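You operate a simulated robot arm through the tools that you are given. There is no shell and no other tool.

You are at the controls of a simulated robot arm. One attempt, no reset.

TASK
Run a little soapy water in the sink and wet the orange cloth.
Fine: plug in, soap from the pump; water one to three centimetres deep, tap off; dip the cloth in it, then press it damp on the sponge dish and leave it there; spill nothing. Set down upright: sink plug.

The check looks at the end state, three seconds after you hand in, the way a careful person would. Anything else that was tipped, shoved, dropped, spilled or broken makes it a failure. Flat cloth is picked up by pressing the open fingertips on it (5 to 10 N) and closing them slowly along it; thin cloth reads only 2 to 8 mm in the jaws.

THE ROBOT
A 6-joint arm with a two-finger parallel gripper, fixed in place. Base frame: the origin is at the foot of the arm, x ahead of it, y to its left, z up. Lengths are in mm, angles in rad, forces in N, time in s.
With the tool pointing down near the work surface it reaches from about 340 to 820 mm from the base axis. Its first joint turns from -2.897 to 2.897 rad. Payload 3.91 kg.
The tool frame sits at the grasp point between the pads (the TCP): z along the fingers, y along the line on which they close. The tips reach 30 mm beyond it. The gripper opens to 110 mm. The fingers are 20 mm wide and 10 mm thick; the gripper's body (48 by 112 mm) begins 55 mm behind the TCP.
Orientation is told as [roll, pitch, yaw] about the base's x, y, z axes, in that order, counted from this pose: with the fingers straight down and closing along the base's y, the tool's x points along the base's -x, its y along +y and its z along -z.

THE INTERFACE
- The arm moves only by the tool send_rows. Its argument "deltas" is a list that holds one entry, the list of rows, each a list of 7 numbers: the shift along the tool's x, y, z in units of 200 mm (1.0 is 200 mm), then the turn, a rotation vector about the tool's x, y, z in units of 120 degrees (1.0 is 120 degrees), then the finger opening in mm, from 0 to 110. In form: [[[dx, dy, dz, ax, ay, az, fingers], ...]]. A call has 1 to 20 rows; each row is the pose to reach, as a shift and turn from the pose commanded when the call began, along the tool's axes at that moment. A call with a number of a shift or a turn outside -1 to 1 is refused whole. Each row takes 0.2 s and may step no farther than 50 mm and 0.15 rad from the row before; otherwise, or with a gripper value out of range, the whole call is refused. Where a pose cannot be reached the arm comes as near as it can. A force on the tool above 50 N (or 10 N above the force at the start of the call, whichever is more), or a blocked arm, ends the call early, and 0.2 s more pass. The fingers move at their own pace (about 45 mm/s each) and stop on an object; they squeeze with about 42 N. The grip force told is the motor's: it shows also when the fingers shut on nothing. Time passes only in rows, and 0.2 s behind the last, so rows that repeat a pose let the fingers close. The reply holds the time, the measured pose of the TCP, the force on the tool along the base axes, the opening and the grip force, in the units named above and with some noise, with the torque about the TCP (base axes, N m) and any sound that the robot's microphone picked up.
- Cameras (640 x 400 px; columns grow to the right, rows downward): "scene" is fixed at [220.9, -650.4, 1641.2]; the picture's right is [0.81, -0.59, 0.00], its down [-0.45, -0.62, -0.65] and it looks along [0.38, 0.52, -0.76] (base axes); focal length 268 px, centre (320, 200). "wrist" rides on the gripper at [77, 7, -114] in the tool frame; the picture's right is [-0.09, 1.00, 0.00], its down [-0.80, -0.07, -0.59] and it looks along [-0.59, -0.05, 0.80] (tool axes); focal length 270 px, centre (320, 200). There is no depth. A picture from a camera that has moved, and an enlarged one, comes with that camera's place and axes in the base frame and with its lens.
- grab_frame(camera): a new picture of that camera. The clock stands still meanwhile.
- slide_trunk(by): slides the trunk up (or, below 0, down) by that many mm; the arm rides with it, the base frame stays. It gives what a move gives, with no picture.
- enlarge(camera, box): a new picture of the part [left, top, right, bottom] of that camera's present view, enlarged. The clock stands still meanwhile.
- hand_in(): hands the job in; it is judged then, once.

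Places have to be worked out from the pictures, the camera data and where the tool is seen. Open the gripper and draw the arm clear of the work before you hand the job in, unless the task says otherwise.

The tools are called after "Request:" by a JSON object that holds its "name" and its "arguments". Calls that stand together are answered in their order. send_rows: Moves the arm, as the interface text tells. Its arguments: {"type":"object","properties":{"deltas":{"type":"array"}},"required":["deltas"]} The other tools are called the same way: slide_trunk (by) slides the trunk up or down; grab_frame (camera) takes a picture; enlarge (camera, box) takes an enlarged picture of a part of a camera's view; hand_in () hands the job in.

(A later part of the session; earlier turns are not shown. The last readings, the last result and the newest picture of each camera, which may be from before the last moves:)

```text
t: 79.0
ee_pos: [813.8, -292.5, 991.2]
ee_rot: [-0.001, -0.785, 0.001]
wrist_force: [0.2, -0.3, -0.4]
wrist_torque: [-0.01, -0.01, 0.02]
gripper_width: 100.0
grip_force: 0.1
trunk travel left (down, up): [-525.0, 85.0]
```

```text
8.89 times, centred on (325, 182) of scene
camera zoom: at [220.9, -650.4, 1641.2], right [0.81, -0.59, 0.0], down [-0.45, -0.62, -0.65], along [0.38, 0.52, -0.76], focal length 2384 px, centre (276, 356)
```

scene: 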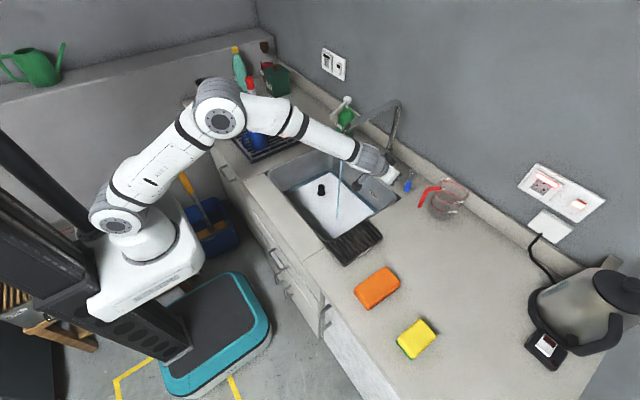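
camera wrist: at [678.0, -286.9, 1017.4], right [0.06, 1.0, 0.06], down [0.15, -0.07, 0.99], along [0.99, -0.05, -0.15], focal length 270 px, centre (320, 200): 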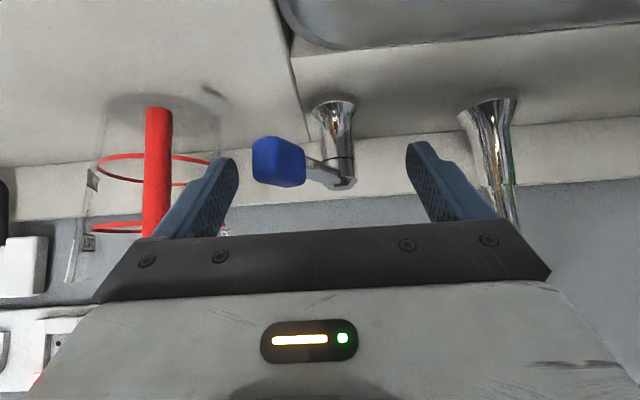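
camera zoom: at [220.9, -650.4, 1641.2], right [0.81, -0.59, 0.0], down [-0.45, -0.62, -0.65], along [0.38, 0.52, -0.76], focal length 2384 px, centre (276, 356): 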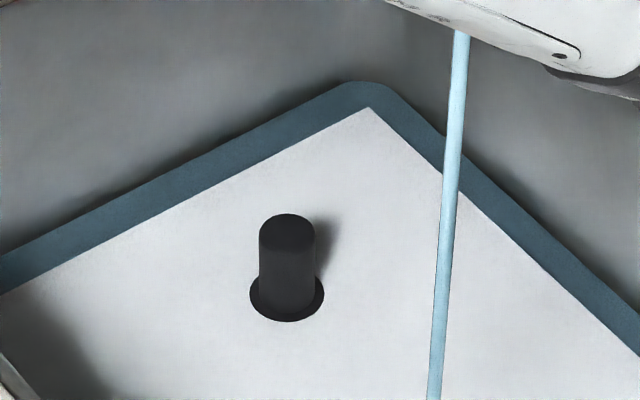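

The straddle is clear of both the paddle and the jug. I'll advance alongside the paddle and wait a few more seconds.

Request:
{"name": "send_rows", "arguments": {"deltas": [[[0, 0, 0.06, 0, 0, 0, 100], [0, 0, 0.12, 0, 0, 0, 100], [0, 0, 0.12, 0, 0, 0, 100], [0, 0, 0.12, 0, 0, 0, 100], [0, 0, 0.12, 0, 0, 0, 100], [0, 0, 0.12, 0, 0, 0, 100], [0, 0, 0.12, 0, 0, 0, 100], [0, 0, 0.12, 0, 0, 0, 100], [0, 0, 0.12, 0, 0, 0, 100], [0, 0, 0.12, 0, 0, 0, 100], [0, 0, 0.12, 0, 0, 0, 100], [0, 0, 0.12, 0, 0, 0, 100], [0, 0, 0.12, 0, 0, 0, 100], [0, 0, 0.12, 0, 0, 0, 100], [0, 0, 0.12, 0, 0, 0, 100], [0, 0, 0.12, 0, 0, 0, 100]]]}}

Request:
{"name": "enlarge", "arguments": {"camera": "scene", "box": [300, 160, 350, 205]}}

Request:
{"name": "grab_frame", "arguments": {"camera": "wrist"}}

```text
t: 82.4
ee_pos: [830.6, -292.8, 973.6]
ee_rot: [0.0, -0.786, 0.0]
wrist_force: [-0.2, -0.8, -0.8]
wrist_torque: [0.0, -0.03, 0.01]
gripper_width: 100.0
grip_force: 0.0
trunk travel left (down, up): [-525.0, 85.0]
```

```text
8.89 times, centred on (325, 182) of scene
camera zoom: at [220.9, -650.4, 1641.2], right [0.81, -0.59, 0.0], down [-0.45, -0.62, -0.65], along [0.38, 0.52, -0.76], focal length 2384 px, centre (276, 356)
```

zoom: 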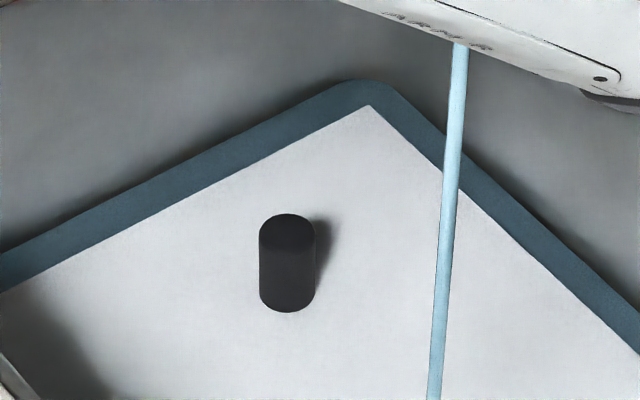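

```text
taken
camera wrist: at [695.0, -286.9, 1000.4], right [0.06, 1.0, 0.06], down [0.15, -0.07, 0.99], along [0.99, -0.05, -0.15], focal length 270 px, centre (320, 200)
```

wrist: 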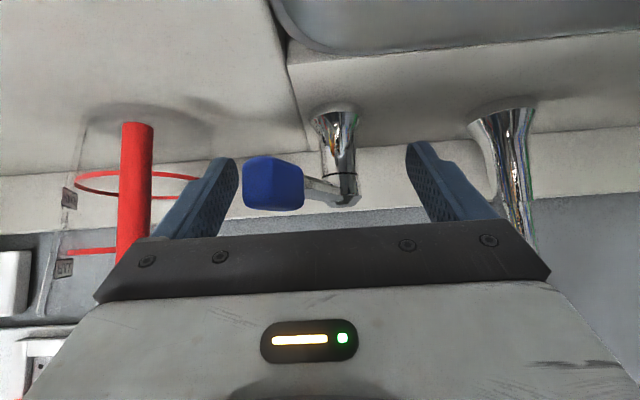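

The disc is just covered; I estimate 8–14 mm deep rising ~0.42 mm/s. I'll fill roughly 15 s more before closing.

Request:
{"name": "send_rows", "arguments": {"deltas": [[[0, 0, 0, 0, 0, 0, 100], [0, 0, 0, 0, 0, 0, 100], [0, 0, 0, 0, 0, 0, 100], [0, 0, 0, 0, 0, 0, 100], [0, 0, 0, 0, 0, 0, 100], [0, 0, 0, 0, 0, 0, 100], [0, 0, 0, 0, 0, 0, 100], [0, 0, 0, 0, 0, 0, 100], [0, 0, 0, 0, 0, 0, 100], [0, 0, 0, 0, 0, 0, 100], [0, 0, 0, 0, 0, 0, 100], [0, 0, 0, 0, 0, 0, 100], [0, 0, 0, 0, 0, 0, 100], [0, 0, 0, 0, 0, 0, 100], [0, 0, 0, 0, 0, 0, 100], [0, 0, 0, 0, 0, 0, 100], [0, 0, 0, 0, 0, 0, 100], [0, 0, 0, 0, 0, 0, 100], [0, 0, 0, 0, 0, 0, 100], [0, 0, 0, 0, 0, 0, 100]]]}}

Request:
{"name": "send_rows", "arguments": {"deltas": [[[0, 0, 0, 0, 0, 0, 100], [0, 0, 0, 0, 0, 0, 100], [0, 0, 0, 0, 0, 0, 100], [0, 0, 0, 0, 0, 0, 100], [0, 0, 0, 0, 0, 0, 100], [0, 0, 0, 0, 0, 0, 100], [0, 0, 0, 0, 0, 0, 100], [0, 0, 0, 0, 0, 0, 100], [0, 0, 0, 0, 0, 0, 100], [0, 0, 0, 0, 0, 0, 100], [0, 0, 0, 0, 0, 0, 100], [0, 0, 0, 0, 0, 0, 100], [0, 0, 0, 0, 0, 0, 100], [0, 0, 0, 0, 0, 0, 100], [0, 0, 0, 0, 0, 0, 100], [0, 0, 0, 0, 0, 0, 100], [0, 0, 0, 0, 0, 0, 100], [0, 0, 0, 0, 0, 0, 100], [0, 0, 0, 0, 0, 0, 100], [0, 0, 0, 0, 0, 0, 100]]]}}

Request:
{"name": "enlarge", "arguments": {"camera": "scene", "box": [300, 160, 350, 205]}}

```text
t: 86.6
ee_pos: [830.7, -293.0, 973.8]
ee_rot: [0.0, -0.785, 0.0]
wrist_force: [0.0, -0.2, 0.3]
wrist_torque: [-0.02, 0.04, -0.03]
gripper_width: 99.9
grip_force: 0.0
trunk travel left (down, up): [-525.0, 85.0]
```

```text
t: 90.8
ee_pos: [830.7, -291.6, 975.4]
ee_rot: [-0.001, -0.785, 0.0]
wrist_force: [-0.6, -0.1, 0.0]
wrist_torque: [0.0, 0.03, 0.0]
gripper_width: 100.1
grip_force: 0.0
trunk travel left (down, up): [-525.0, 85.0]
```

```text
8.89 times, centred on (325, 182) of scene
camera zoom: at [220.9, -650.4, 1641.2], right [0.81, -0.59, 0.0], down [-0.45, -0.62, -0.65], along [0.38, 0.52, -0.76], focal length 2384 px, centre (276, 356)
```

zoom: 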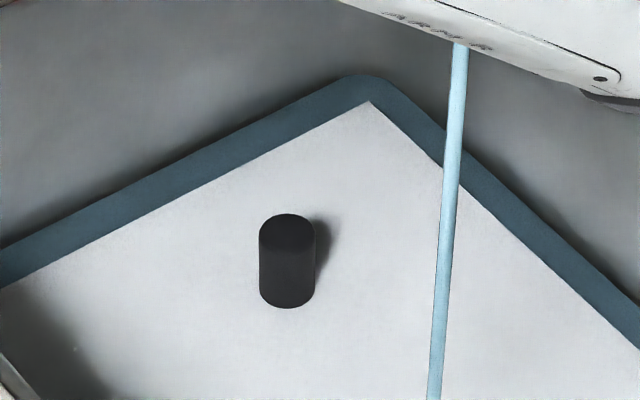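

Rising ~0.38 mm/s; I'll give it about 8 s more and then close.

Request:
{"name": "send_rows", "arguments": {"deltas": [[[0, 0, 0, 0, 0, 0, 100], [0, 0, 0, 0, 0, 0, 100], [0, 0, 0, 0, 0, 0, 100], [0, 0, 0, 0, 0, 0, 100], [0, 0, 0, 0, 0, 0, 100], [0, 0, 0, 0, 0, 0, 100], [0, 0, 0, 0, 0, 0, 100], [0, 0, 0, 0, 0, 0, 100], [0, 0, 0, 0, 0, 0, 100], [0, 0, 0, 0, 0, 0, 100], [0, 0, 0, 0, 0, 0, 100], [0, 0, 0, 0, 0, 0, 100], [0, 0, 0, 0, 0, 0, 100], [0, 0, 0, 0, 0, 0, 100], [0, 0, 0, 0, 0, 0, 100], [0, 0, 0, 0, 0, 0, 100], [0, 0, 0, 0, 0, 0, 100], [0, 0, 0, 0, 0, 0, 100], [0, 0, 0, 0, 0, 0, 100], [0, 0, 0, 0, 0, 0, 100]]]}}

Request:
{"name": "send_rows", "arguments": {"deltas": [[[0, 0, 0, 0, 0, 0, 100], [0, 0, 0, 0, 0, 0, 100], [0, 0, 0, 0, 0, 0, 100], [0, 0, 0, 0, 0, 0, 100], [0, 0, 0, 0, 0, 0, 100], [0, 0, 0, 0, 0, 0, 100], [0, 0, 0, 0, 0, 0, 100], [0, 0, 0, 0, 0, 0, 100], [0, 0, 0, 0, 0, 0, 100], [0, 0, 0, 0, 0, 0, 100], [0, 0, 0, 0, 0, 0, 100], [0, 0, 0, 0, 0, 0, 100]]]}}

Request:
{"name": "send_rows", "arguments": {"deltas": [[[0, 0.04, 0, 0, 0, 0, 100], [0, 0.08, 0, 0, 0, 0, 100], [0, 0.12, 0, 0, 0, 0, 100], [0, 0.16, 0, 0, 0, 0, 100], [0, 0.2, 0, 0, 0, 0, 100], [0, 0.23, 0, 0, 0, 0, 100], [0, 0.25, 0, 0, 0, 0, 100]]]}}

Request:
{"name": "grab_frame", "arguments": {"camera": "wrist"}}

Request:
{"name": "enlarge", "arguments": {"camera": "scene", "box": [280, 100, 460, 240]}}

```text
t: 95.0
ee_pos: [830.0, -292.6, 974.0]
ee_rot: [-0.002, -0.786, 0.0]
wrist_force: [0.3, 0.6, 0.3]
wrist_torque: [0.01, -0.01, 0.0]
gripper_width: 99.6
grip_force: 0.0
trunk travel left (down, up): [-525.0, 85.0]
```

```text
t: 97.6
ee_pos: [830.8, -291.0, 972.9]
ee_rot: [-0.002, -0.783, 0.0]
wrist_force: [0.5, -0.4, 0.4]
wrist_torque: [-0.01, 0.03, 0.0]
gripper_width: 99.9
grip_force: 0.1
trunk travel left (down, up): [-525.0, 85.0]
```

```text
t: 99.2
ee_pos: [832.1, -242.7, 973.8]
ee_rot: [-0.002, -0.786, 0.001]
wrist_force: [0.6, 0.3, 0.6]
wrist_torque: [-0.01, -0.01, -0.04]
gripper_width: 100.0
grip_force: 0.0
trunk travel left (down, up): [-525.0, 85.0]
```

```text
taken
camera wrist: at [696.3, -237.3, 1000.1], right [0.06, 1.0, 0.06], down [0.15, -0.07, 0.99], along [0.99, -0.05, -0.15], focal length 270 px, centre (320, 200)
```

wrist: 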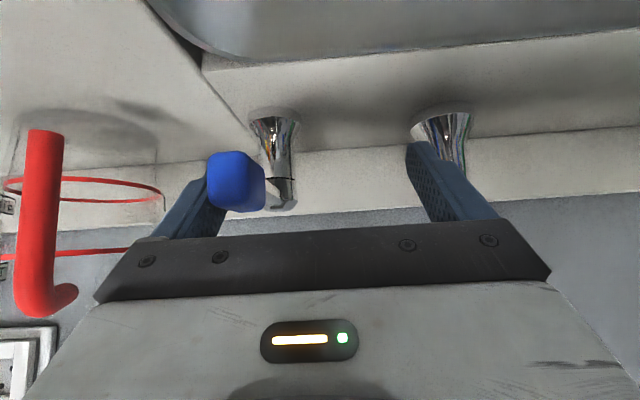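

```text
2.86 times, centred on (370, 170) of scene
camera zoom: at [220.9, -650.4, 1641.2], right [0.81, -0.59, 0.0], down [-0.45, -0.62, -0.65], along [0.38, 0.52, -0.76], focal length 766 px, centre (177, 286)
```

zoom: 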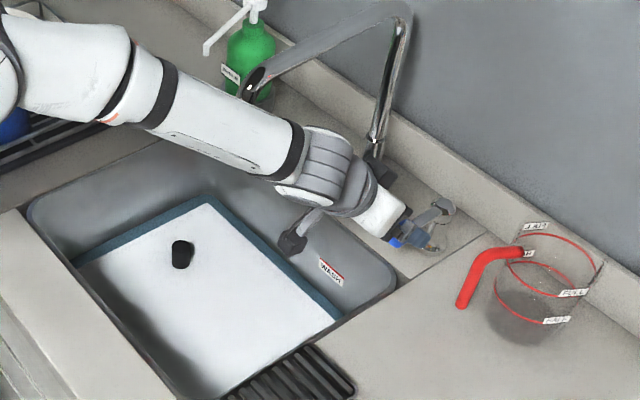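

The stream has stopped; the lever is almost home. I'll push a few mm more to be sure it reaches the closed stop.

Request:
{"name": "send_rows", "arguments": {"deltas": [[[0, 0.01, 0, 0, 0, 0, 100], [0, 0.02, 0, 0, 0, 0, 100], [0, 0.03, 0, 0, 0, 0, 100], [0, 0.03, 0, 0, 0, 0, 100]]]}}

Request:
{"name": "enlarge", "arguments": {"camera": "scene", "box": [365, 140, 465, 220]}}

```text
t: 100.2
ee_pos: [831.5, -237.2, 975.0]
ee_rot: [0.001, -0.787, 0.001]
wrist_force: [1.2, -4.9, -0.2]
wrist_torque: [-0.02, -0.07, 0.01]
gripper_width: 102.3
grip_force: 2.4
trunk travel left (down, up): [-525.0, 85.0]
```

```text
5.00 times, centred on (415, 180) of scene
camera zoom: at [220.9, -650.4, 1641.2], right [0.81, -0.59, 0.0], down [-0.45, -0.62, -0.65], along [0.38, 0.52, -0.76], focal length 1341 px, centre (-155, 300)
```

zoom: 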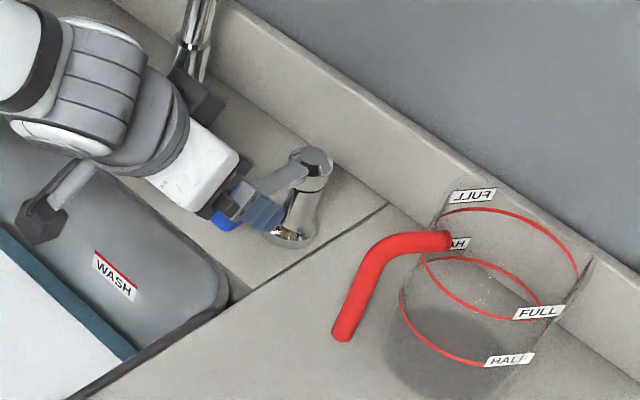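

The lever hit its closed stop (-4.9 N). Back off and retract along the fingers, then inspect the water.

Request:
{"name": "send_rows", "arguments": {"deltas": [[[0, -0.03, 0, 0, 0, 0, 100], [0, -0.03, -0.15, 0, 0, 0, 100], [0, -0.03, -0.35, 0, 0, 0, 100], [0, -0.03, -0.55, 0, 0, 0, 100], [0.05, -0.03, -0.75, 0, 0, 0, 100], [0.1, -0.03, -0.95, 0, 0, 0, 60], [0.1, -0.03, -0.95, 0, 0, 0, 30]]]}}

Request:
{"name": "grab_frame", "arguments": {"camera": "wrist"}}

Request:
{"name": "enlarge", "arguments": {"camera": "scene", "box": [280, 100, 460, 240]}}

Request:
{"name": "enlarge", "arguments": {"camera": "scene", "box": [300, 160, 350, 205]}}

```text
t: 101.8
ee_pos: [680.4, -243.9, 1092.7]
ee_rot: [-0.002, -0.785, -0.001]
wrist_force: [-0.3, -0.4, 0.3]
wrist_torque: [0.0, 0.03, 0.03]
gripper_width: 48.0
grip_force: 0.1
trunk travel left (down, up): [-525.0, 85.0]
```

```text
taken
camera wrist: at [544.7, -237.8, 1119.3], right [0.06, 1.0, 0.06], down [0.15, -0.07, 0.99], along [0.99, -0.05, -0.15], focal length 270 px, centre (320, 200)
```

wrist: 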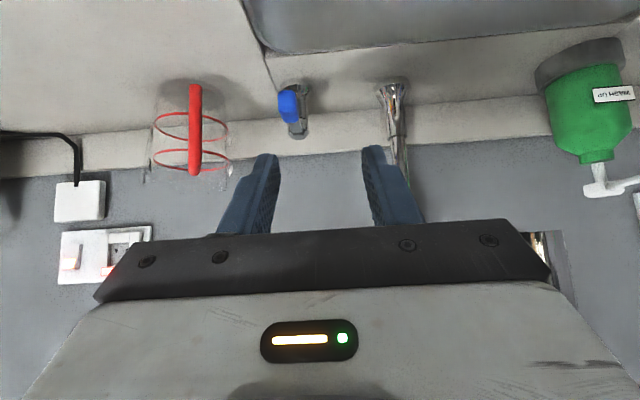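

```text
2.86 times, centred on (370, 170) of scene
camera zoom: at [220.9, -650.4, 1641.2], right [0.81, -0.59, 0.0], down [-0.45, -0.62, -0.65], along [0.38, 0.52, -0.76], focal length 766 px, centre (177, 286)
```

zoom: 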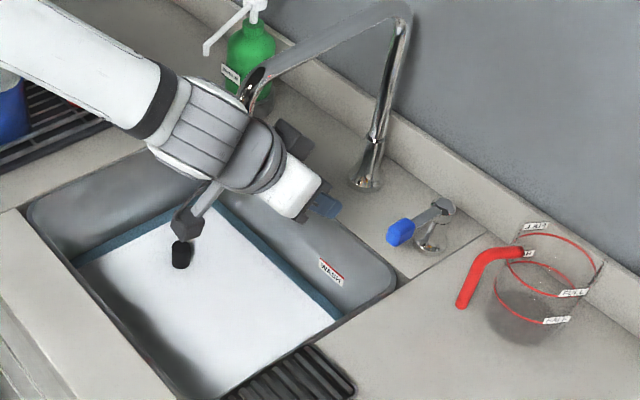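

```text
8.89 times, centred on (325, 182) of scene
camera zoom: at [220.9, -650.4, 1641.2], right [0.81, -0.59, 0.0], down [-0.45, -0.62, -0.65], along [0.38, 0.52, -0.76], focal length 2384 px, centre (276, 356)
```

zoom: 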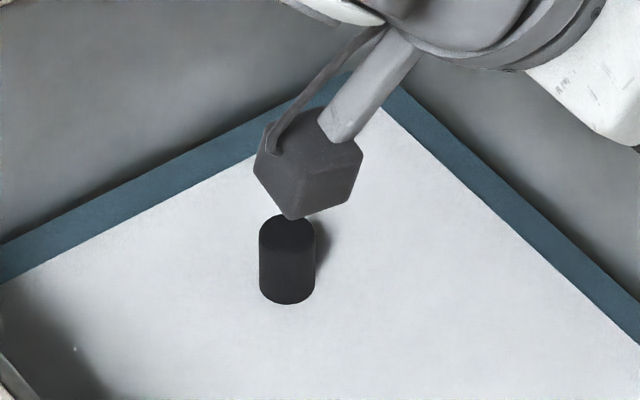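

The lever is back at its original closed place and no stream shows. To measure depth exactly I'll straighten the tool, move to a clear spot over the sink, and probe the floor with closed fingertips.

Request:
{"name": "send_rows", "arguments": {"deltas": [[[0.153, 0, -0.095, 0, 0.06, 0, 0], [0.306, 0, -0.189, 0, 0.12, 0, 0], [0.459, 0, -0.284, 0, 0.18, 0, 0], [0.611, 0, -0.378, 0, 0.24, 0, 0], [0.611, 0.2, -0.378, 0, 0.3, 0, 0], [0.611, 0.4, -0.378, 0, 0.36, 0, 0], [0.611, 0.6, -0.378, 0, 0.375, 0, 0], [0.611, 0.8, -0.378, 0, 0.375, 0, 0], [0.611, 0.95, -0.378, 0, 0.375, 0, 0], [0.611, 0.95, -0.378, 0, 0.375, 0, 0]]]}}

Request:
{"name": "grab_frame", "arguments": {"camera": "wrist"}}

```text
t: 104.0
ee_pos: [540.8, -52.0, 1061.5]
ee_rot: [0.0, 0.0, 0.001]
wrist_force: [-0.3, 1.1, -0.2]
wrist_torque: [0.02, -0.01, -0.01]
gripper_width: 0.0
grip_force: 37.4
trunk travel left (down, up): [-525.0, 85.0]
```

```text
taken
camera wrist: at [463.7, -46.6, 1175.4], right [0.09, 1.0, 0.0], down [0.8, -0.07, 0.59], along [0.59, -0.05, -0.8], focal length 270 px, centre (320, 200)
```

wrist: 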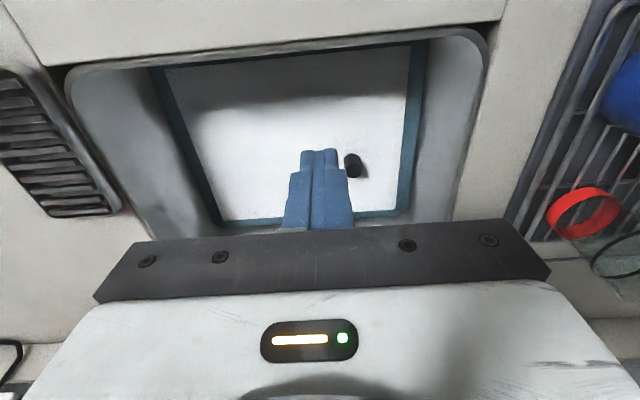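

Clear view: the foam sheet lies within the sink and the plug knob stands out. I'll move to (650, -60) and lower toward the floor.

Request:
{"name": "send_rows", "arguments": {"deltas": [[[-0.2, -0.01, 0.1, 0, 0, 0, 0], [-0.4, -0.02, 0.2, 0, 0, 0, 0], [-0.546, -0.04, 0.35, 0, 0, 0, 0], [-0.546, -0.04, 0.55, 0, 0, 0, 0], [-0.546, -0.04, 0.75, 0, 0, 0, 0], [-0.546, -0.04, 0.95, 0, 0, 0, 0], [-0.546, -0.04, 0.95, 0, 0, 0, 0]]]}}

Request:
{"name": "send_rows", "arguments": {"deltas": [[[0, 0, 0.15, 0, 0, 0, 0], [0, 0, 0.3, 0, 0, 0, 0], [0, 0, 0.38, 0, 0, 0, 0], [0, 0, 0.42, 0, 0, 0, 0], [0, 0, 0.42, 0, 0, 0, 0]]]}}

Request:
{"name": "grab_frame", "arguments": {"camera": "wrist"}}

Request:
{"name": "enlarge", "arguments": {"camera": "scene", "box": [290, 150, 360, 215]}}

```text
t: 105.6
ee_pos: [653.2, -60.8, 868.3]
ee_rot: [-0.001, 0.0, -0.001]
wrist_force: [0.3, -0.7, -0.1]
wrist_torque: [0.02, 0.0, -0.01]
gripper_width: 0.1
grip_force: 37.4
trunk travel left (down, up): [-525.0, 85.0]
```

```text
t: 106.8
ee_pos: [652.4, -61.5, 785.9]
ee_rot: [0.0, 0.0, 0.0]
wrist_force: [0.4, 0.9, -0.4]
wrist_torque: [-0.01, -0.02, -0.02]
gripper_width: 0.0
grip_force: 36.7
trunk travel left (down, up): [-525.0, 85.0]
```

```text
taken
camera wrist: at [575.2, -55.8, 900.9], right [0.09, 1.0, 0.0], down [0.8, -0.07, 0.59], along [0.59, -0.05, -0.8], focal length 270 px, centre (320, 200)
```

wrist: 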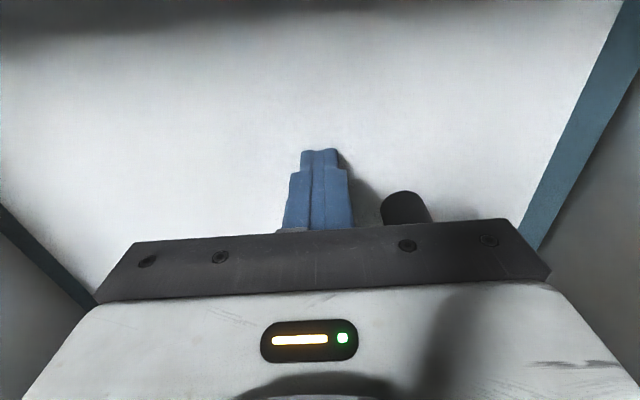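

```text
6.15 times, centred on (325, 182) of scene
camera zoom: at [220.9, -650.4, 1641.2], right [0.81, -0.59, 0.0], down [-0.45, -0.62, -0.65], along [0.38, 0.52, -0.76], focal length 1650 px, centre (289, 308)
```

zoom: 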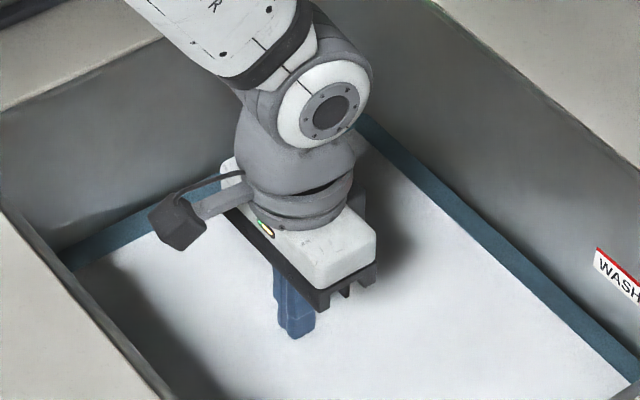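

Tips are at z≈756, right about the surface. Creep down in small steps, looking for floor contact.

Request:
{"name": "send_rows", "arguments": {"deltas": [[[0, 0, 0.02, 0, 0, 0, 0], [0, 0, 0.04, 0, 0, 0, 0], [0, 0, 0.05, 0, 0, 0, 0], [0, 0, 0.05, 0, 0, 0, 0]]]}}

Request:
{"name": "enlarge", "arguments": {"camera": "scene", "box": [290, 150, 360, 215]}}

Request:
{"name": "enlarge", "arguments": {"camera": "wrist", "box": [260, 110, 380, 240]}}

```text
t: 107.8
ee_pos: [652.5, -61.1, 777.7]
ee_rot: [-0.001, 0.001, 0.0]
wrist_force: [0.4, 0.1, 0.0]
wrist_torque: [-0.03, 0.01, 0.02]
gripper_width: 0.0
grip_force: 37.7
trunk travel left (down, up): [-525.0, 85.0]
```

```text
6.15 times, centred on (325, 182) of scene
camera zoom: at [220.9, -650.4, 1641.2], right [0.81, -0.59, 0.0], down [-0.45, -0.62, -0.65], along [0.38, 0.52, -0.76], focal length 1650 px, centre (289, 308)
```

zoom: 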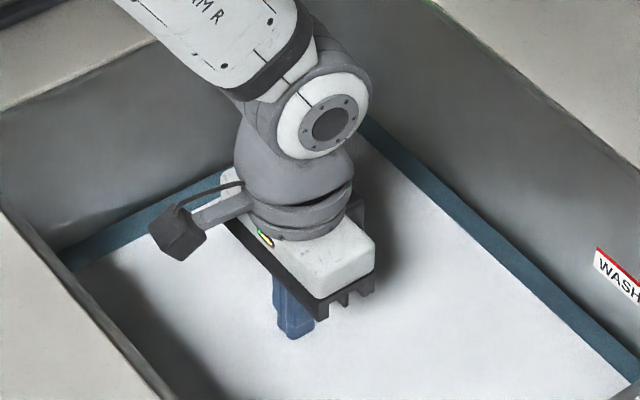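

```text
3.08 times, centred on (320, 175) of wrist
camera zoom: at [575.1, -55.4, 891.5], right [0.09, 1.0, 0.0], down [0.8, -0.07, 0.59], along [0.59, -0.05, -0.8], focal length 832 px, centre (320, 277)
```

zoom: 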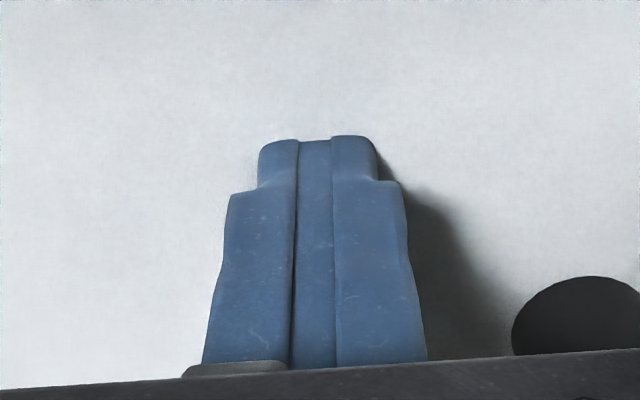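

The fingertips are entering the foam (waterline at about z 753–754). Continue down to find the floor.

Request:
{"name": "send_rows", "arguments": {"deltas": [[[0, 0, 0.02, 0, 0, 0, 0], [0, 0, 0.04, 0, 0, 0, 0], [0, 0, 0.05, 0, 0, 0, 0], [0, 0, 0.05, 0, 0, 0, 0]]]}}

Request:
{"name": "enlarge", "arguments": {"camera": "scene", "box": [290, 150, 360, 215]}}

```text
t: 108.8
ee_pos: [650.8, -60.8, 769.3]
ee_rot: [0.0, -0.003, 0.0]
wrist_force: [-2.6, 2.9, 20.4]
wrist_torque: [0.08, 0.32, -0.05]
gripper_width: 0.0
grip_force: 37.7
trunk travel left (down, up): [-525.0, 85.0]
```

```text
6.15 times, centred on (325, 182) of scene
camera zoom: at [220.9, -650.4, 1641.2], right [0.81, -0.59, 0.0], down [-0.45, -0.62, -0.65], along [0.38, 0.52, -0.76], focal length 1650 px, centre (289, 308)
```

zoom: 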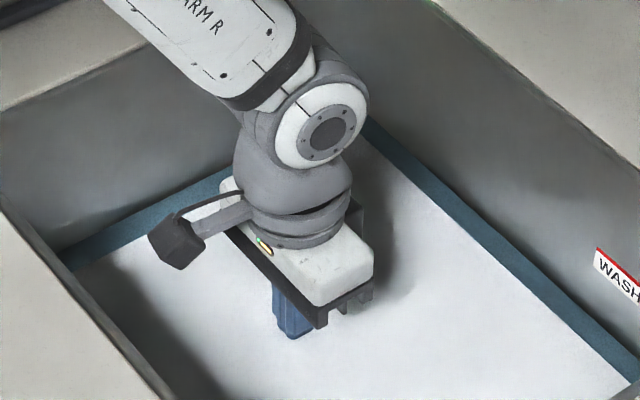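

Floor contact at TCP z≈769.6 puts the floor at z≈739.8 and the foam surface at about 753.5, so ~13–14 mm; that may include foam, so I'd like ~19 mm. I'll rise and go back to the tap for a little more.

Request:
{"name": "send_rows", "arguments": {"deltas": [[[0, 0, -0.15, 0, 0, 0, 0], [0, 0, -0.35, 0, 0, 0, 0], [0, 0, -0.55, 0, 0, 0, 0], [0, 0, -0.75, 0, 0, 0, 0], [0.1, 0, -0.95, 0, 0, 0, 0], [0.3, 0, -0.98, 0, 0, 0, 0], [0.5, 0, -0.98, 0, 0, 0, 0], [0.5, 0, -0.98, 0, 0, 0, 0]]]}}

Request:
{"name": "send_rows", "arguments": {"deltas": [[[0, -0.15, -0.15, 0, -0.05, 0, 0], [0, -0.3, -0.3, 0, -0.11, 0, 0], [0, -0.45, -0.4, 0, -0.17, 0, 0], [0, -0.6, -0.5, 0, -0.23, 0, 0], [0, -0.75, -0.58, 0, -0.29, 0, 0], [0, -0.9, -0.62, 0, -0.34, 0, 0], [0, -0.985, -0.62, 0, -0.375, 0, 0], [0, -0.985, -0.62, 0, -0.375, 0, 0]]]}}

Request:
{"name": "grab_frame", "arguments": {"camera": "wrist"}}

```text
t: 110.6
ee_pos: [551.5, -59.8, 965.0]
ee_rot: [0.001, 0.0, 0.0]
wrist_force: [0.3, 0.7, 1.7]
wrist_torque: [0.0, -0.04, -0.01]
gripper_width: 0.0
grip_force: 37.7
trunk travel left (down, up): [-525.0, 85.0]
```

```text
t: 112.4
ee_pos: [553.2, -257.2, 1087.4]
ee_rot: [0.002, -0.787, 0.001]
wrist_force: [0.0, 0.4, 0.3]
wrist_torque: [0.01, -0.01, -0.01]
gripper_width: 0.0
grip_force: 37.7
trunk travel left (down, up): [-525.0, 85.0]
```

```text
taken
camera wrist: at [416.9, -252.4, 1113.6], right [0.06, 1.0, 0.06], down [0.15, -0.07, 0.99], along [0.99, -0.05, -0.15], focal length 270 px, centre (320, 200)
```

wrist: 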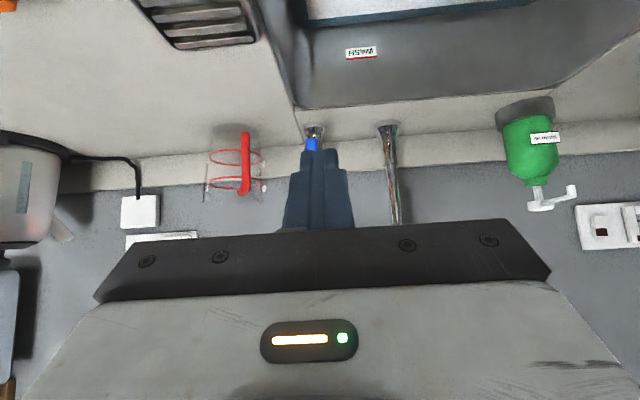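

Approaching the lever on its +y side with closed fingers.

Request:
{"name": "send_rows", "arguments": {"deltas": [[[-0.12, 0, 0.15, 0, 0, 0, 0], [-0.24, 0, 0.3, 0, 0, 0, 0], [-0.36, 0, 0.45, 0, 0, 0, 0], [-0.48, 0, 0.6, 0, 0, 0, 0], [-0.583, 0, 0.739, 0, 0, 0, 0], [-0.583, 0.005, 0.9, 0, 0, 0, 0], [-0.583, 0.005, 1.0, 0, 0, 0, 0], [-0.583, 0.005, 1.0, 0, 0, 0, 0]]]}}

Request:
{"name": "grab_frame", "arguments": {"camera": "wrist"}}

```text
t: 114.2
ee_pos: [775.8, -256.1, 1028.5]
ee_rot: [0.0, -0.785, 0.002]
wrist_force: [0.1, 0.5, -0.9]
wrist_torque: [0.01, 0.03, 0.02]
gripper_width: 0.1
grip_force: 37.9
trunk travel left (down, up): [-525.0, 85.0]
```

```text
taken
camera wrist: at [640.5, -250.9, 1055.3], right [0.06, 1.0, 0.06], down [0.15, -0.07, 0.99], along [0.99, -0.05, -0.15], focal length 270 px, centre (320, 200)
```

wrist: 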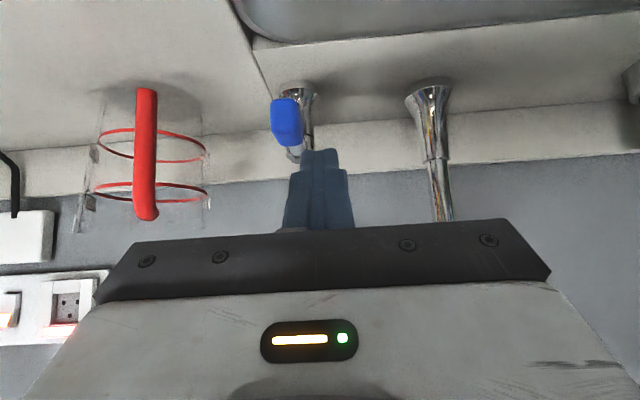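

Paddle's +y face is at about y -271; I'll shift 4 mm, advance beside it, and push to -y.

Request:
{"name": "send_rows", "arguments": {"deltas": [[[0, 0.02, 0.05, 0, 0, 0, 0], [0, 0.02, 0.2, 0, 0, 0, 0], [0, 0.02, 0.35, 0, 0, 0, 0], [0, 0.02, 0.43, 0, 0, 0, 0], [0, 0.02, 0.43, 0, 0, 0, 0], [0, -0.03, 0.43, 0, 0, 0, 0], [0, -0.08, 0.43, 0, 0, 0, 0], [0, -0.13, 0.43, 0, 0, 0, 0], [0, -0.17, 0.43, 0, 0, 0, 0], [0, -0.2, 0.43, 0, 0, 0, 0], [0, -0.22, 0.43, 0, 0, 0, 0], [0, -0.22, 0.43, 0, 0, 0, 0]]]}}

Request:
{"name": "grab_frame", "arguments": {"camera": "wrist"}}

Request:
{"name": "enlarge", "arguments": {"camera": "scene", "box": [280, 100, 460, 240]}}

```text
t: 116.8
ee_pos: [836.6, -300.8, 967.2]
ee_rot: [-0.001, -0.786, -0.001]
wrist_force: [0.7, -0.6, -0.6]
wrist_torque: [0.0, 0.01, 0.01]
gripper_width: 0.0
grip_force: 38.2
trunk travel left (down, up): [-525.0, 85.0]
```

```text
taken
camera wrist: at [700.9, -295.9, 993.8], right [0.06, 1.0, 0.06], down [0.15, -0.07, 0.99], along [0.99, -0.05, -0.15], focal length 270 px, centre (320, 200)
```

wrist: 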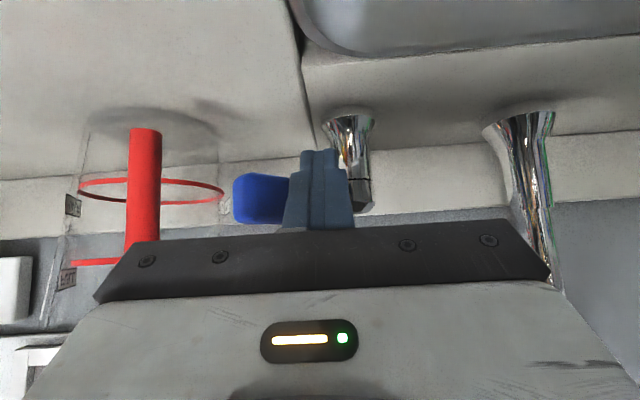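

```text
2.86 times, centred on (370, 170) of scene
camera zoom: at [220.9, -650.4, 1641.2], right [0.81, -0.59, 0.0], down [-0.45, -0.62, -0.65], along [0.38, 0.52, -0.76], focal length 766 px, centre (177, 286)
```

zoom: 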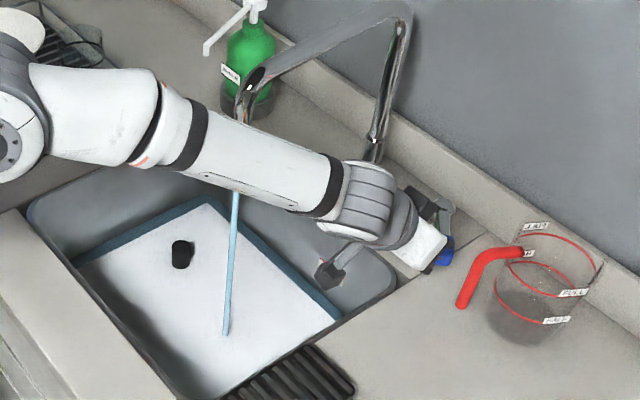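

Water is running again (lever ~45°). Wait ~4 s and check the level.

Request:
{"name": "send_rows", "arguments": {"deltas": [[[0, 0, 0, 0, 0, 0, 0], [0, 0, 0, 0, 0, 0, 0], [0, 0, 0, 0, 0, 0, 0], [0, 0, 0, 0, 0, 0, 0], [0, 0, 0, 0, 0, 0, 0], [0, 0, 0, 0, 0, 0, 0], [0, 0, 0, 0, 0, 0, 0], [0, 0, 0, 0, 0, 0, 0], [0, 0, 0, 0, 0, 0, 0], [0, 0, 0, 0, 0, 0, 0], [0, 0, 0, 0, 0, 0, 0], [0, 0, 0, 0, 0, 0, 0], [0, 0, 0, 0, 0, 0, 0], [0, 0, 0, 0, 0, 0, 0], [0, 0, 0, 0, 0, 0, 0], [0, 0, 0, 0, 0, 0, 0], [0, 0, 0, 0, 0, 0, 0], [0, 0, 0, 0, 0, 0, 0], [0, 0, 0, 0, 0, 0, 0], [0, 0, 0, 0, 0, 0, 0]]]}}

Request:
{"name": "enlarge", "arguments": {"camera": "scene", "box": [300, 160, 350, 205]}}

```text
t: 121.0
ee_pos: [835.7, -300.5, 967.7]
ee_rot: [0.001, -0.785, 0.0]
wrist_force: [0.2, 0.2, 0.0]
wrist_torque: [-0.02, 0.03, -0.03]
gripper_width: 0.0
grip_force: 37.7
trunk travel left (down, up): [-525.0, 85.0]
```

```text
8.89 times, centred on (325, 182) of scene
camera zoom: at [220.9, -650.4, 1641.2], right [0.81, -0.59, 0.0], down [-0.45, -0.62, -0.65], along [0.38, 0.52, -0.76], focal length 2384 px, centre (276, 356)
```

zoom: 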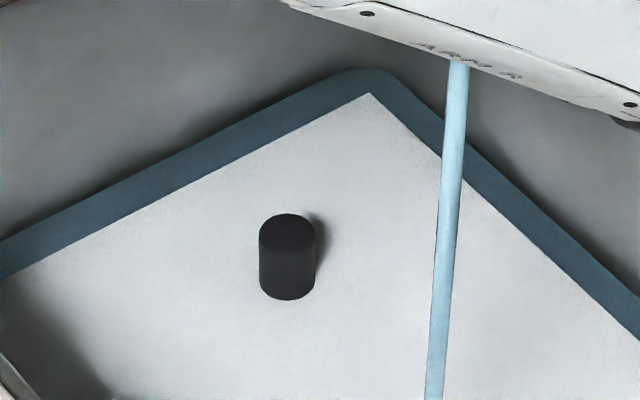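

About 17 mm now. I'll retract, open to 110 mm, straddle the paddle and take a look before closing.

Request:
{"name": "send_rows", "arguments": {"deltas": [[[0, 0.005, -0.2, 0, 0, 0, 0], [0, 0.005, -0.4, 0, 0, 0, 60], [0, -0.017, -0.45, 0, 0, 0, 110], [0, -0.017, -0.45, 0, 0, 0, 110], [0, -0.017, -0.45, 0, 0, 0, 110], [0, -0.017, -0.45, 0, 0, 0, 110], [0, -0.017, -0.35, 0, 0, 0, 110], [0, -0.017, -0.2, 0, 0, 0, 110]]]}}

Request:
{"name": "grab_frame", "arguments": {"camera": "wrist"}}

```text
t: 122.8
ee_pos: [810.0, -305.0, 995.1]
ee_rot: [0.0, -0.788, 0.0]
wrist_force: [-0.2, -1.0, 0.7]
wrist_torque: [-0.03, 0.03, -0.02]
gripper_width: 109.8
grip_force: 0.1
trunk travel left (down, up): [-525.0, 85.0]
```

```text
taken
camera wrist: at [675.1, -300.1, 1022.2], right [0.06, 1.0, 0.06], down [0.15, -0.07, 0.99], along [0.99, -0.05, -0.15], focal length 270 px, centre (320, 200)
```

wrist: 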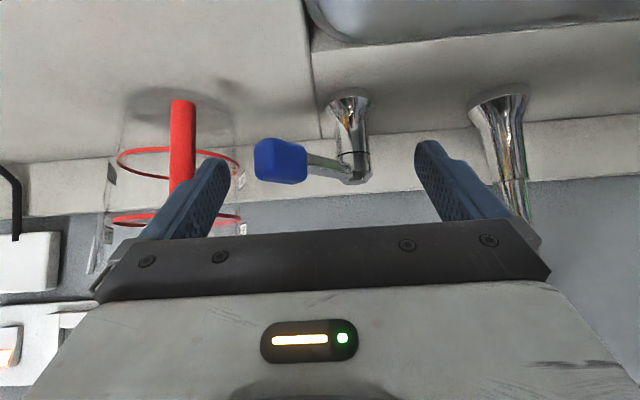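

Straddle is clear. Advance, sweep the lever to +y until it meets the stop.

Request:
{"name": "send_rows", "arguments": {"deltas": [[[0, 0, 0.06, 0, 0, 0, 110], [0, 0, 0.12, 0, 0, 0, 110], [0, 0.05, 0.12, 0, 0, 0, 110], [0, 0.11, 0.12, 0, 0, 0, 110], [0, 0.17, 0.12, 0, 0, 0, 110], [0, 0.23, 0.12, 0, 0, 0, 110], [0, 0.28, 0.12, 0, 0, 0, 110], [0, 0.32, 0.12, 0, 0, 0, 110], [0, 0.34, 0.12, 0, 0, 0, 110]]]}}

Request:
{"name": "send_rows", "arguments": {"deltas": [[[0, 0.01, 0, 0, 0, 0, 110], [0, 0.02, 0, 0, 0, 0, 110], [0, 0.03, 0, 0, 0, 0, 110], [0, 0.03, 0, 0, 0, 0, 110]]]}}

Request:
{"name": "grab_frame", "arguments": {"camera": "wrist"}}

Request:
{"name": "enlarge", "arguments": {"camera": "scene", "box": [280, 100, 460, 240]}}

```text
t: 124.8
ee_pos: [824.9, -236.8, 977.9]
ee_rot: [0.0, -0.787, 0.002]
wrist_force: [-0.2, -1.0, -0.6]
wrist_torque: [-0.03, 0.01, -0.02]
gripper_width: 110.0
grip_force: 0.1
trunk travel left (down, up): [-525.0, 85.0]
```

```text
t: 125.8
ee_pos: [825.9, -234.2, 978.9]
ee_rot: [-0.001, -0.788, -0.002]
wrist_force: [3.5, -17.8, 1.6]
wrist_torque: [-0.17, -0.16, -0.1]
gripper_width: 109.9
grip_force: 0.4
trunk travel left (down, up): [-525.0, 85.0]
```

```text
taken
camera wrist: at [690.2, -228.2, 1004.9], right [0.06, 1.0, 0.06], down [0.14, -0.07, 0.99], along [0.99, -0.05, -0.15], focal length 270 px, centre (320, 200)
```

wrist: 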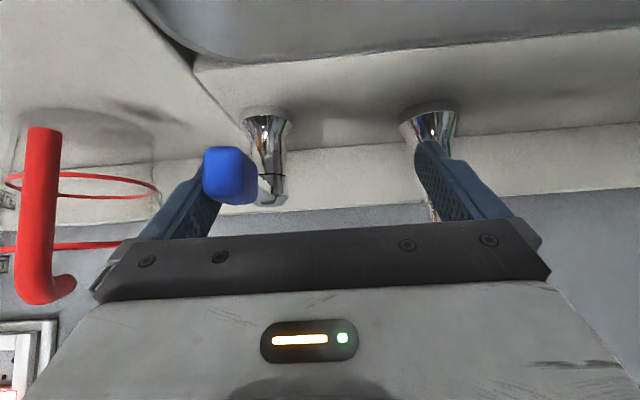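

```text
2.86 times, centred on (370, 170) of scene
camera zoom: at [220.9, -650.4, 1641.2], right [0.81, -0.59, 0.0], down [-0.45, -0.62, -0.65], along [0.38, 0.52, -0.76], focal length 766 px, centre (177, 286)
```

zoom: 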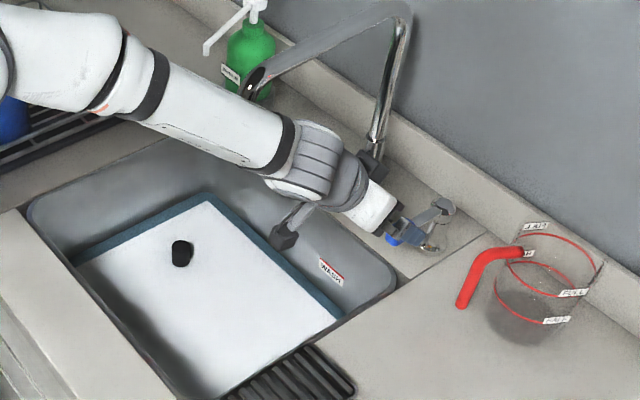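

Lever at its stop (17.8 N), stream gone. Back off, retract and check the level.

Request:
{"name": "send_rows", "arguments": {"deltas": [[[0, -0.04, 0, 0, 0, 0, 110], [0, -0.04, -0.15, 0, 0, 0, 110], [0, -0.04, -0.35, 0, 0, 0, 110], [0, -0.04, -0.55, 0, 0, 0, 110], [0.1, -0.04, -0.72, 0, 0, 0, 60], [0.25, -0.04, -0.85, 0, 0, 0, 30], [0.4, -0.04, -0.98, 0, 0, 0, 30]]]}}

Request:
{"name": "enlarge", "arguments": {"camera": "scene", "box": [280, 100, 460, 240]}}

Request:
{"name": "enlarge", "arguments": {"camera": "scene", "box": [300, 160, 350, 205]}}

```text
t: 127.4
ee_pos: [632.8, -239.3, 1062.0]
ee_rot: [0.0, -0.785, -0.001]
wrist_force: [-0.2, -0.5, -0.3]
wrist_torque: [-0.01, 0.03, -0.02]
gripper_width: 40.3
grip_force: 0.0
trunk travel left (down, up): [-525.0, 85.0]
```

```text
2.86 times, centred on (370, 170) of scene
camera zoom: at [220.9, -650.4, 1641.2], right [0.81, -0.59, 0.0], down [-0.45, -0.62, -0.65], along [0.38, 0.52, -0.76], focal length 766 px, centre (177, 286)
```

zoom: 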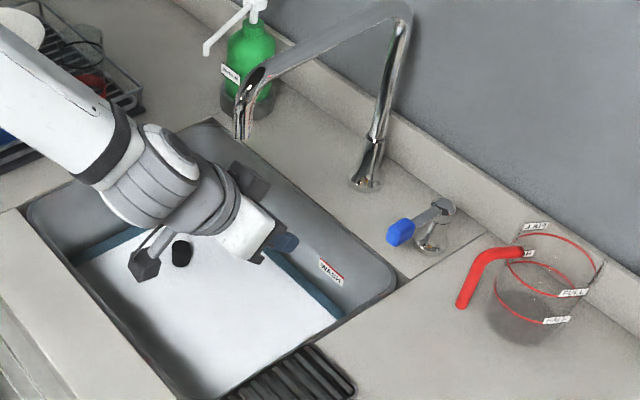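

```text
8.89 times, centred on (325, 182) of scene
camera zoom: at [220.9, -650.4, 1641.2], right [0.81, -0.59, 0.0], down [-0.45, -0.62, -0.65], along [0.38, 0.52, -0.76], focal length 2384 px, centre (276, 356)
```

zoom: 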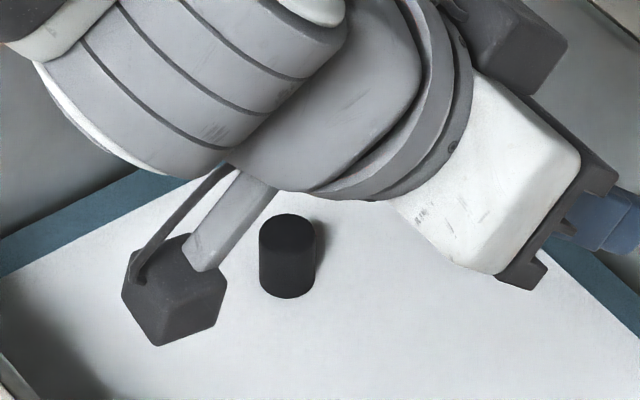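

Knob waterline rose ~5 mm more, so ~18 mm deep. Now to the orange cloth: straighten the tool and move over to it.

Request:
{"name": "send_rows", "arguments": {"deltas": [[[0.06, -0.13, -0.06, 0, 0.055, 0, 30], [0.12, -0.27, -0.12, 0, 0.11, 0, 30], [0.18, -0.41, -0.18, 0, 0.165, 0, 30], [0.24, -0.55, -0.24, 0, 0.22, 0, 30], [0.3, -0.69, -0.3, 0, 0.275, 0, 30], [0.36, -0.83, -0.36, 0, 0.33, 0, 30], [0.4, -0.955, -0.4, 0, 0.375, 0, 30], [0.4, -0.955, -0.4, 0, 0.375, 0, 30]]]}}

Request:
{"name": "grab_frame", "arguments": {"camera": "wrist"}}

Request:
{"name": "enlarge", "arguments": {"camera": "scene", "box": [325, 210, 445, 360]}}

```text
t: 129.2
ee_pos: [518.0, -431.0, 1060.5]
ee_rot: [-0.001, 0.002, 0.001]
wrist_force: [-0.4, -0.2, 0.7]
wrist_torque: [-0.02, 0.0, 0.01]
gripper_width: 29.8
grip_force: 0.1
trunk travel left (down, up): [-525.0, 85.0]
```

```text
taken
camera wrist: at [441.1, -425.2, 1175.4], right [0.09, 1.0, 0.0], down [0.8, -0.07, 0.59], along [0.59, -0.05, -0.8], focal length 270 px, centre (320, 200)
```

wrist: 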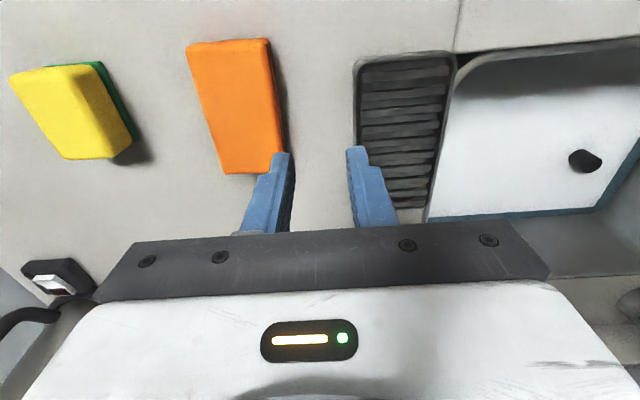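

```text
2.67 times, centred on (385, 285) of scene
camera zoom: at [220.9, -650.4, 1641.2], right [0.81, -0.59, 0.0], down [-0.45, -0.62, -0.65], along [0.38, 0.52, -0.76], focal length 715 px, centre (147, -27)
```

zoom: 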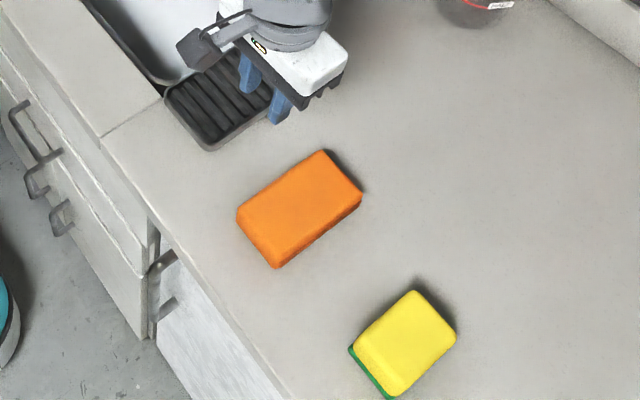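

The orange item spans roughly x 461–584, y -540…-474, centre (523, -506). I'll zoom in to judge its thickness and nature.

Request:
{"name": "enlarge", "arguments": {"camera": "wrist", "box": [170, 20, 310, 190]}}

Request:
{"name": "enlarge", "arguments": {"camera": "scene", "box": [345, 255, 415, 320]}}

Request:
{"name": "enlarge", "arguments": {"camera": "scene", "box": [315, 210, 395, 270]}}

```text
2.35 times, centred on (240, 105) of wrist
camera zoom: at [441.1, -425.2, 1175.4], right [0.09, 1.0, 0.0], down [0.8, -0.07, 0.59], along [0.59, -0.05, -0.8], focal length 636 px, centre (508, 424)
```

zoom: 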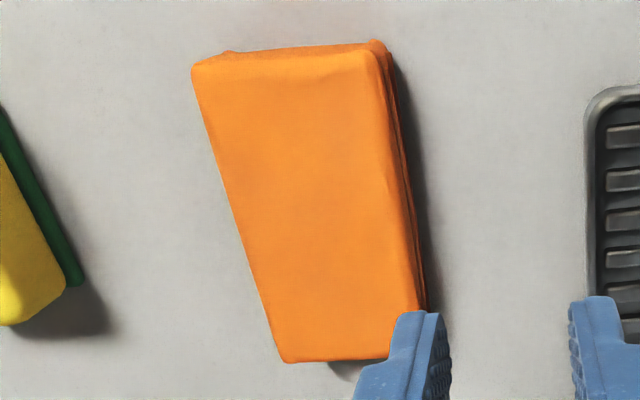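

```text
6.15 times, centred on (380, 288) of scene
camera zoom: at [220.9, -650.4, 1641.2], right [0.81, -0.59, 0.0], down [-0.45, -0.62, -0.65], along [0.38, 0.52, -0.76], focal length 1650 px, centre (-49, -338)
```

zoom: 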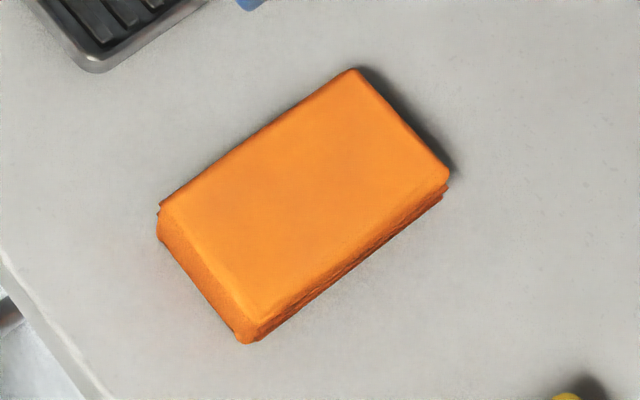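

```text
6.67 times, centred on (355, 240) of scene
camera zoom: at [220.9, -650.4, 1641.2], right [0.81, -0.59, 0.0], down [-0.45, -0.62, -0.65], along [0.38, 0.52, -0.76], focal length 1788 px, centre (87, -67)
```

zoom: 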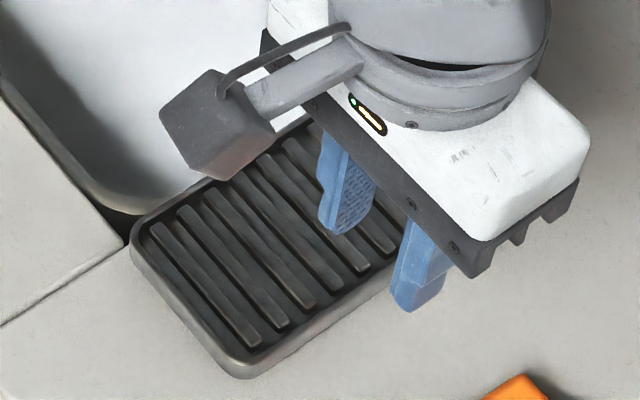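

It's a folded cloth stack ~120×65 mm and ~20 mm thick with its long side along x, centred near (525, -503). The sponge dish spans about x 490–663, y -390…-305. I'll come down with open fingers straddling the cloth's width.

Request:
{"name": "send_rows", "arguments": {"deltas": [[[-0.01, -0.15, 0.05, 0, 0, 0, 100], [-0.035, -0.3, 0.15, 0, 0, 0, 100], [-0.035, -0.36, 0.3, 0, 0, 0, 100], [-0.035, -0.36, 0.45, 0, 0, 0, 100], [-0.035, -0.36, 0.5525, 0, 0, 0, 100], [-0.035, -0.36, 0.5525, 0, 0, 0, 100]]]}}

Request:
{"name": "grab_frame", "arguments": {"camera": "wrist"}}

Request:
{"name": "enlarge", "arguments": {"camera": "scene", "box": [325, 230, 425, 330]}}

```text
t: 130.6
ee_pos: [523.4, -501.4, 951.5]
ee_rot: [0.001, 0.0, 0.0]
wrist_force: [-1.3, -0.1, -0.4]
wrist_torque: [0.02, 0.01, 0.0]
gripper_width: 100.0
grip_force: 0.1
trunk travel left (down, up): [-525.0, 85.0]
```

```text
taken
camera wrist: at [446.2, -495.6, 1065.1], right [0.09, 1.0, 0.0], down [0.8, -0.07, 0.59], along [0.59, -0.05, -0.8], focal length 270 px, centre (320, 200)
```

wrist: 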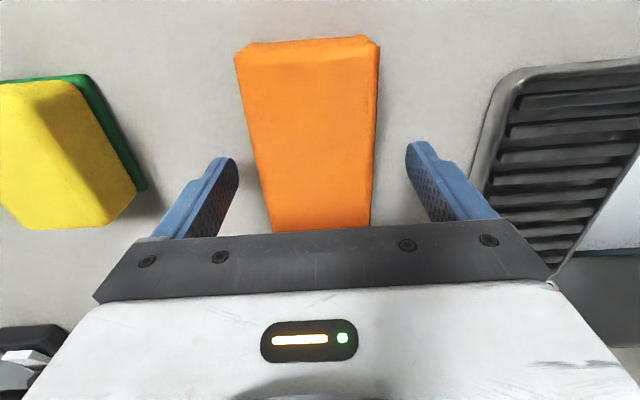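

```text
4.00 times, centred on (375, 280) of scene
camera zoom: at [220.9, -650.4, 1641.2], right [0.81, -0.59, 0.0], down [-0.45, -0.62, -0.65], along [0.38, 0.52, -0.76], focal length 1073 px, centre (100, -120)
```

zoom: 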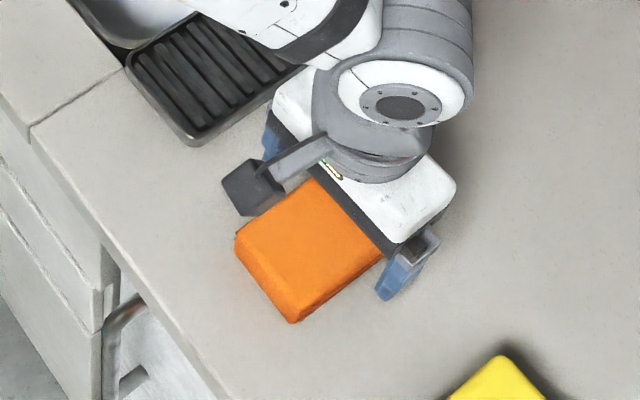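

The cloth is centred between the fingers. Lowering toward the counter in small steps.

Request:
{"name": "send_rows", "arguments": {"deltas": [[[0, 0, 0.03, 0, 0, 0, 100], [0, 0, 0.06, 0, 0, 0, 100], [0, 0, 0.06, 0, 0, 0, 100]]]}}

Request:
{"name": "send_rows", "arguments": {"deltas": [[[0, 0, 0.015, 0, 0, 0, 100], [0, 0, 0.03, 0, 0, 0, 100], [0, 0, 0.03, 0, 0, 0, 100]]]}}

```text
t: 131.4
ee_pos: [524.8, -501.8, 939.3]
ee_rot: [0.001, -0.001, 0.001]
wrist_force: [1.1, 0.4, 0.2]
wrist_torque: [0.0, -0.02, 0.03]
gripper_width: 100.3
grip_force: 0.1
trunk travel left (down, up): [-525.0, 85.0]
```

```text
t: 132.2
ee_pos: [524.6, -501.5, 932.8]
ee_rot: [0.001, 0.0, 0.001]
wrist_force: [0.5, -0.5, 0.0]
wrist_torque: [-0.01, 0.01, 0.03]
gripper_width: 100.0
grip_force: 0.0
trunk travel left (down, up): [-525.0, 85.0]
```

Tips at about z 903, no contact yet. One more small step.

Request:
{"name": "send_rows", "arguments": {"deltas": [[[0, 0, 0.01, 0, 0, 0, 100], [0, 0, 0.018, 0, 0, 0, 100], [0, 0, 0.018, 0, 0, 0, 100]]]}}

Request:
{"name": "enlarge", "arguments": {"camera": "wrist", "box": [160, 20, 480, 240]}}

```text
t: 133.0
ee_pos: [523.8, -500.4, 929.8]
ee_rot: [-0.002, -0.003, 0.001]
wrist_force: [0.9, -0.3, 9.8]
wrist_torque: [0.57, 0.03, -0.05]
gripper_width: 100.3
grip_force: 0.4
trunk travel left (down, up): [-525.0, 85.0]
```

```text
1.82 times, centred on (320, 130) of wrist
camera zoom: at [447.2, -496.0, 1044.3], right [0.09, 1.0, 0.0], down [0.8, -0.07, 0.6], along [0.59, -0.05, -0.8], focal length 491 px, centre (320, 327)
```

zoom: 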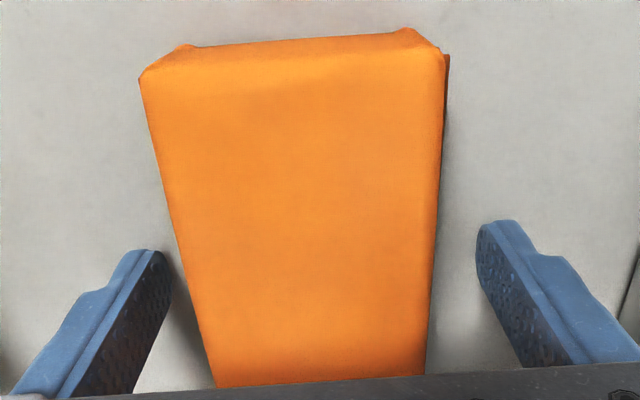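

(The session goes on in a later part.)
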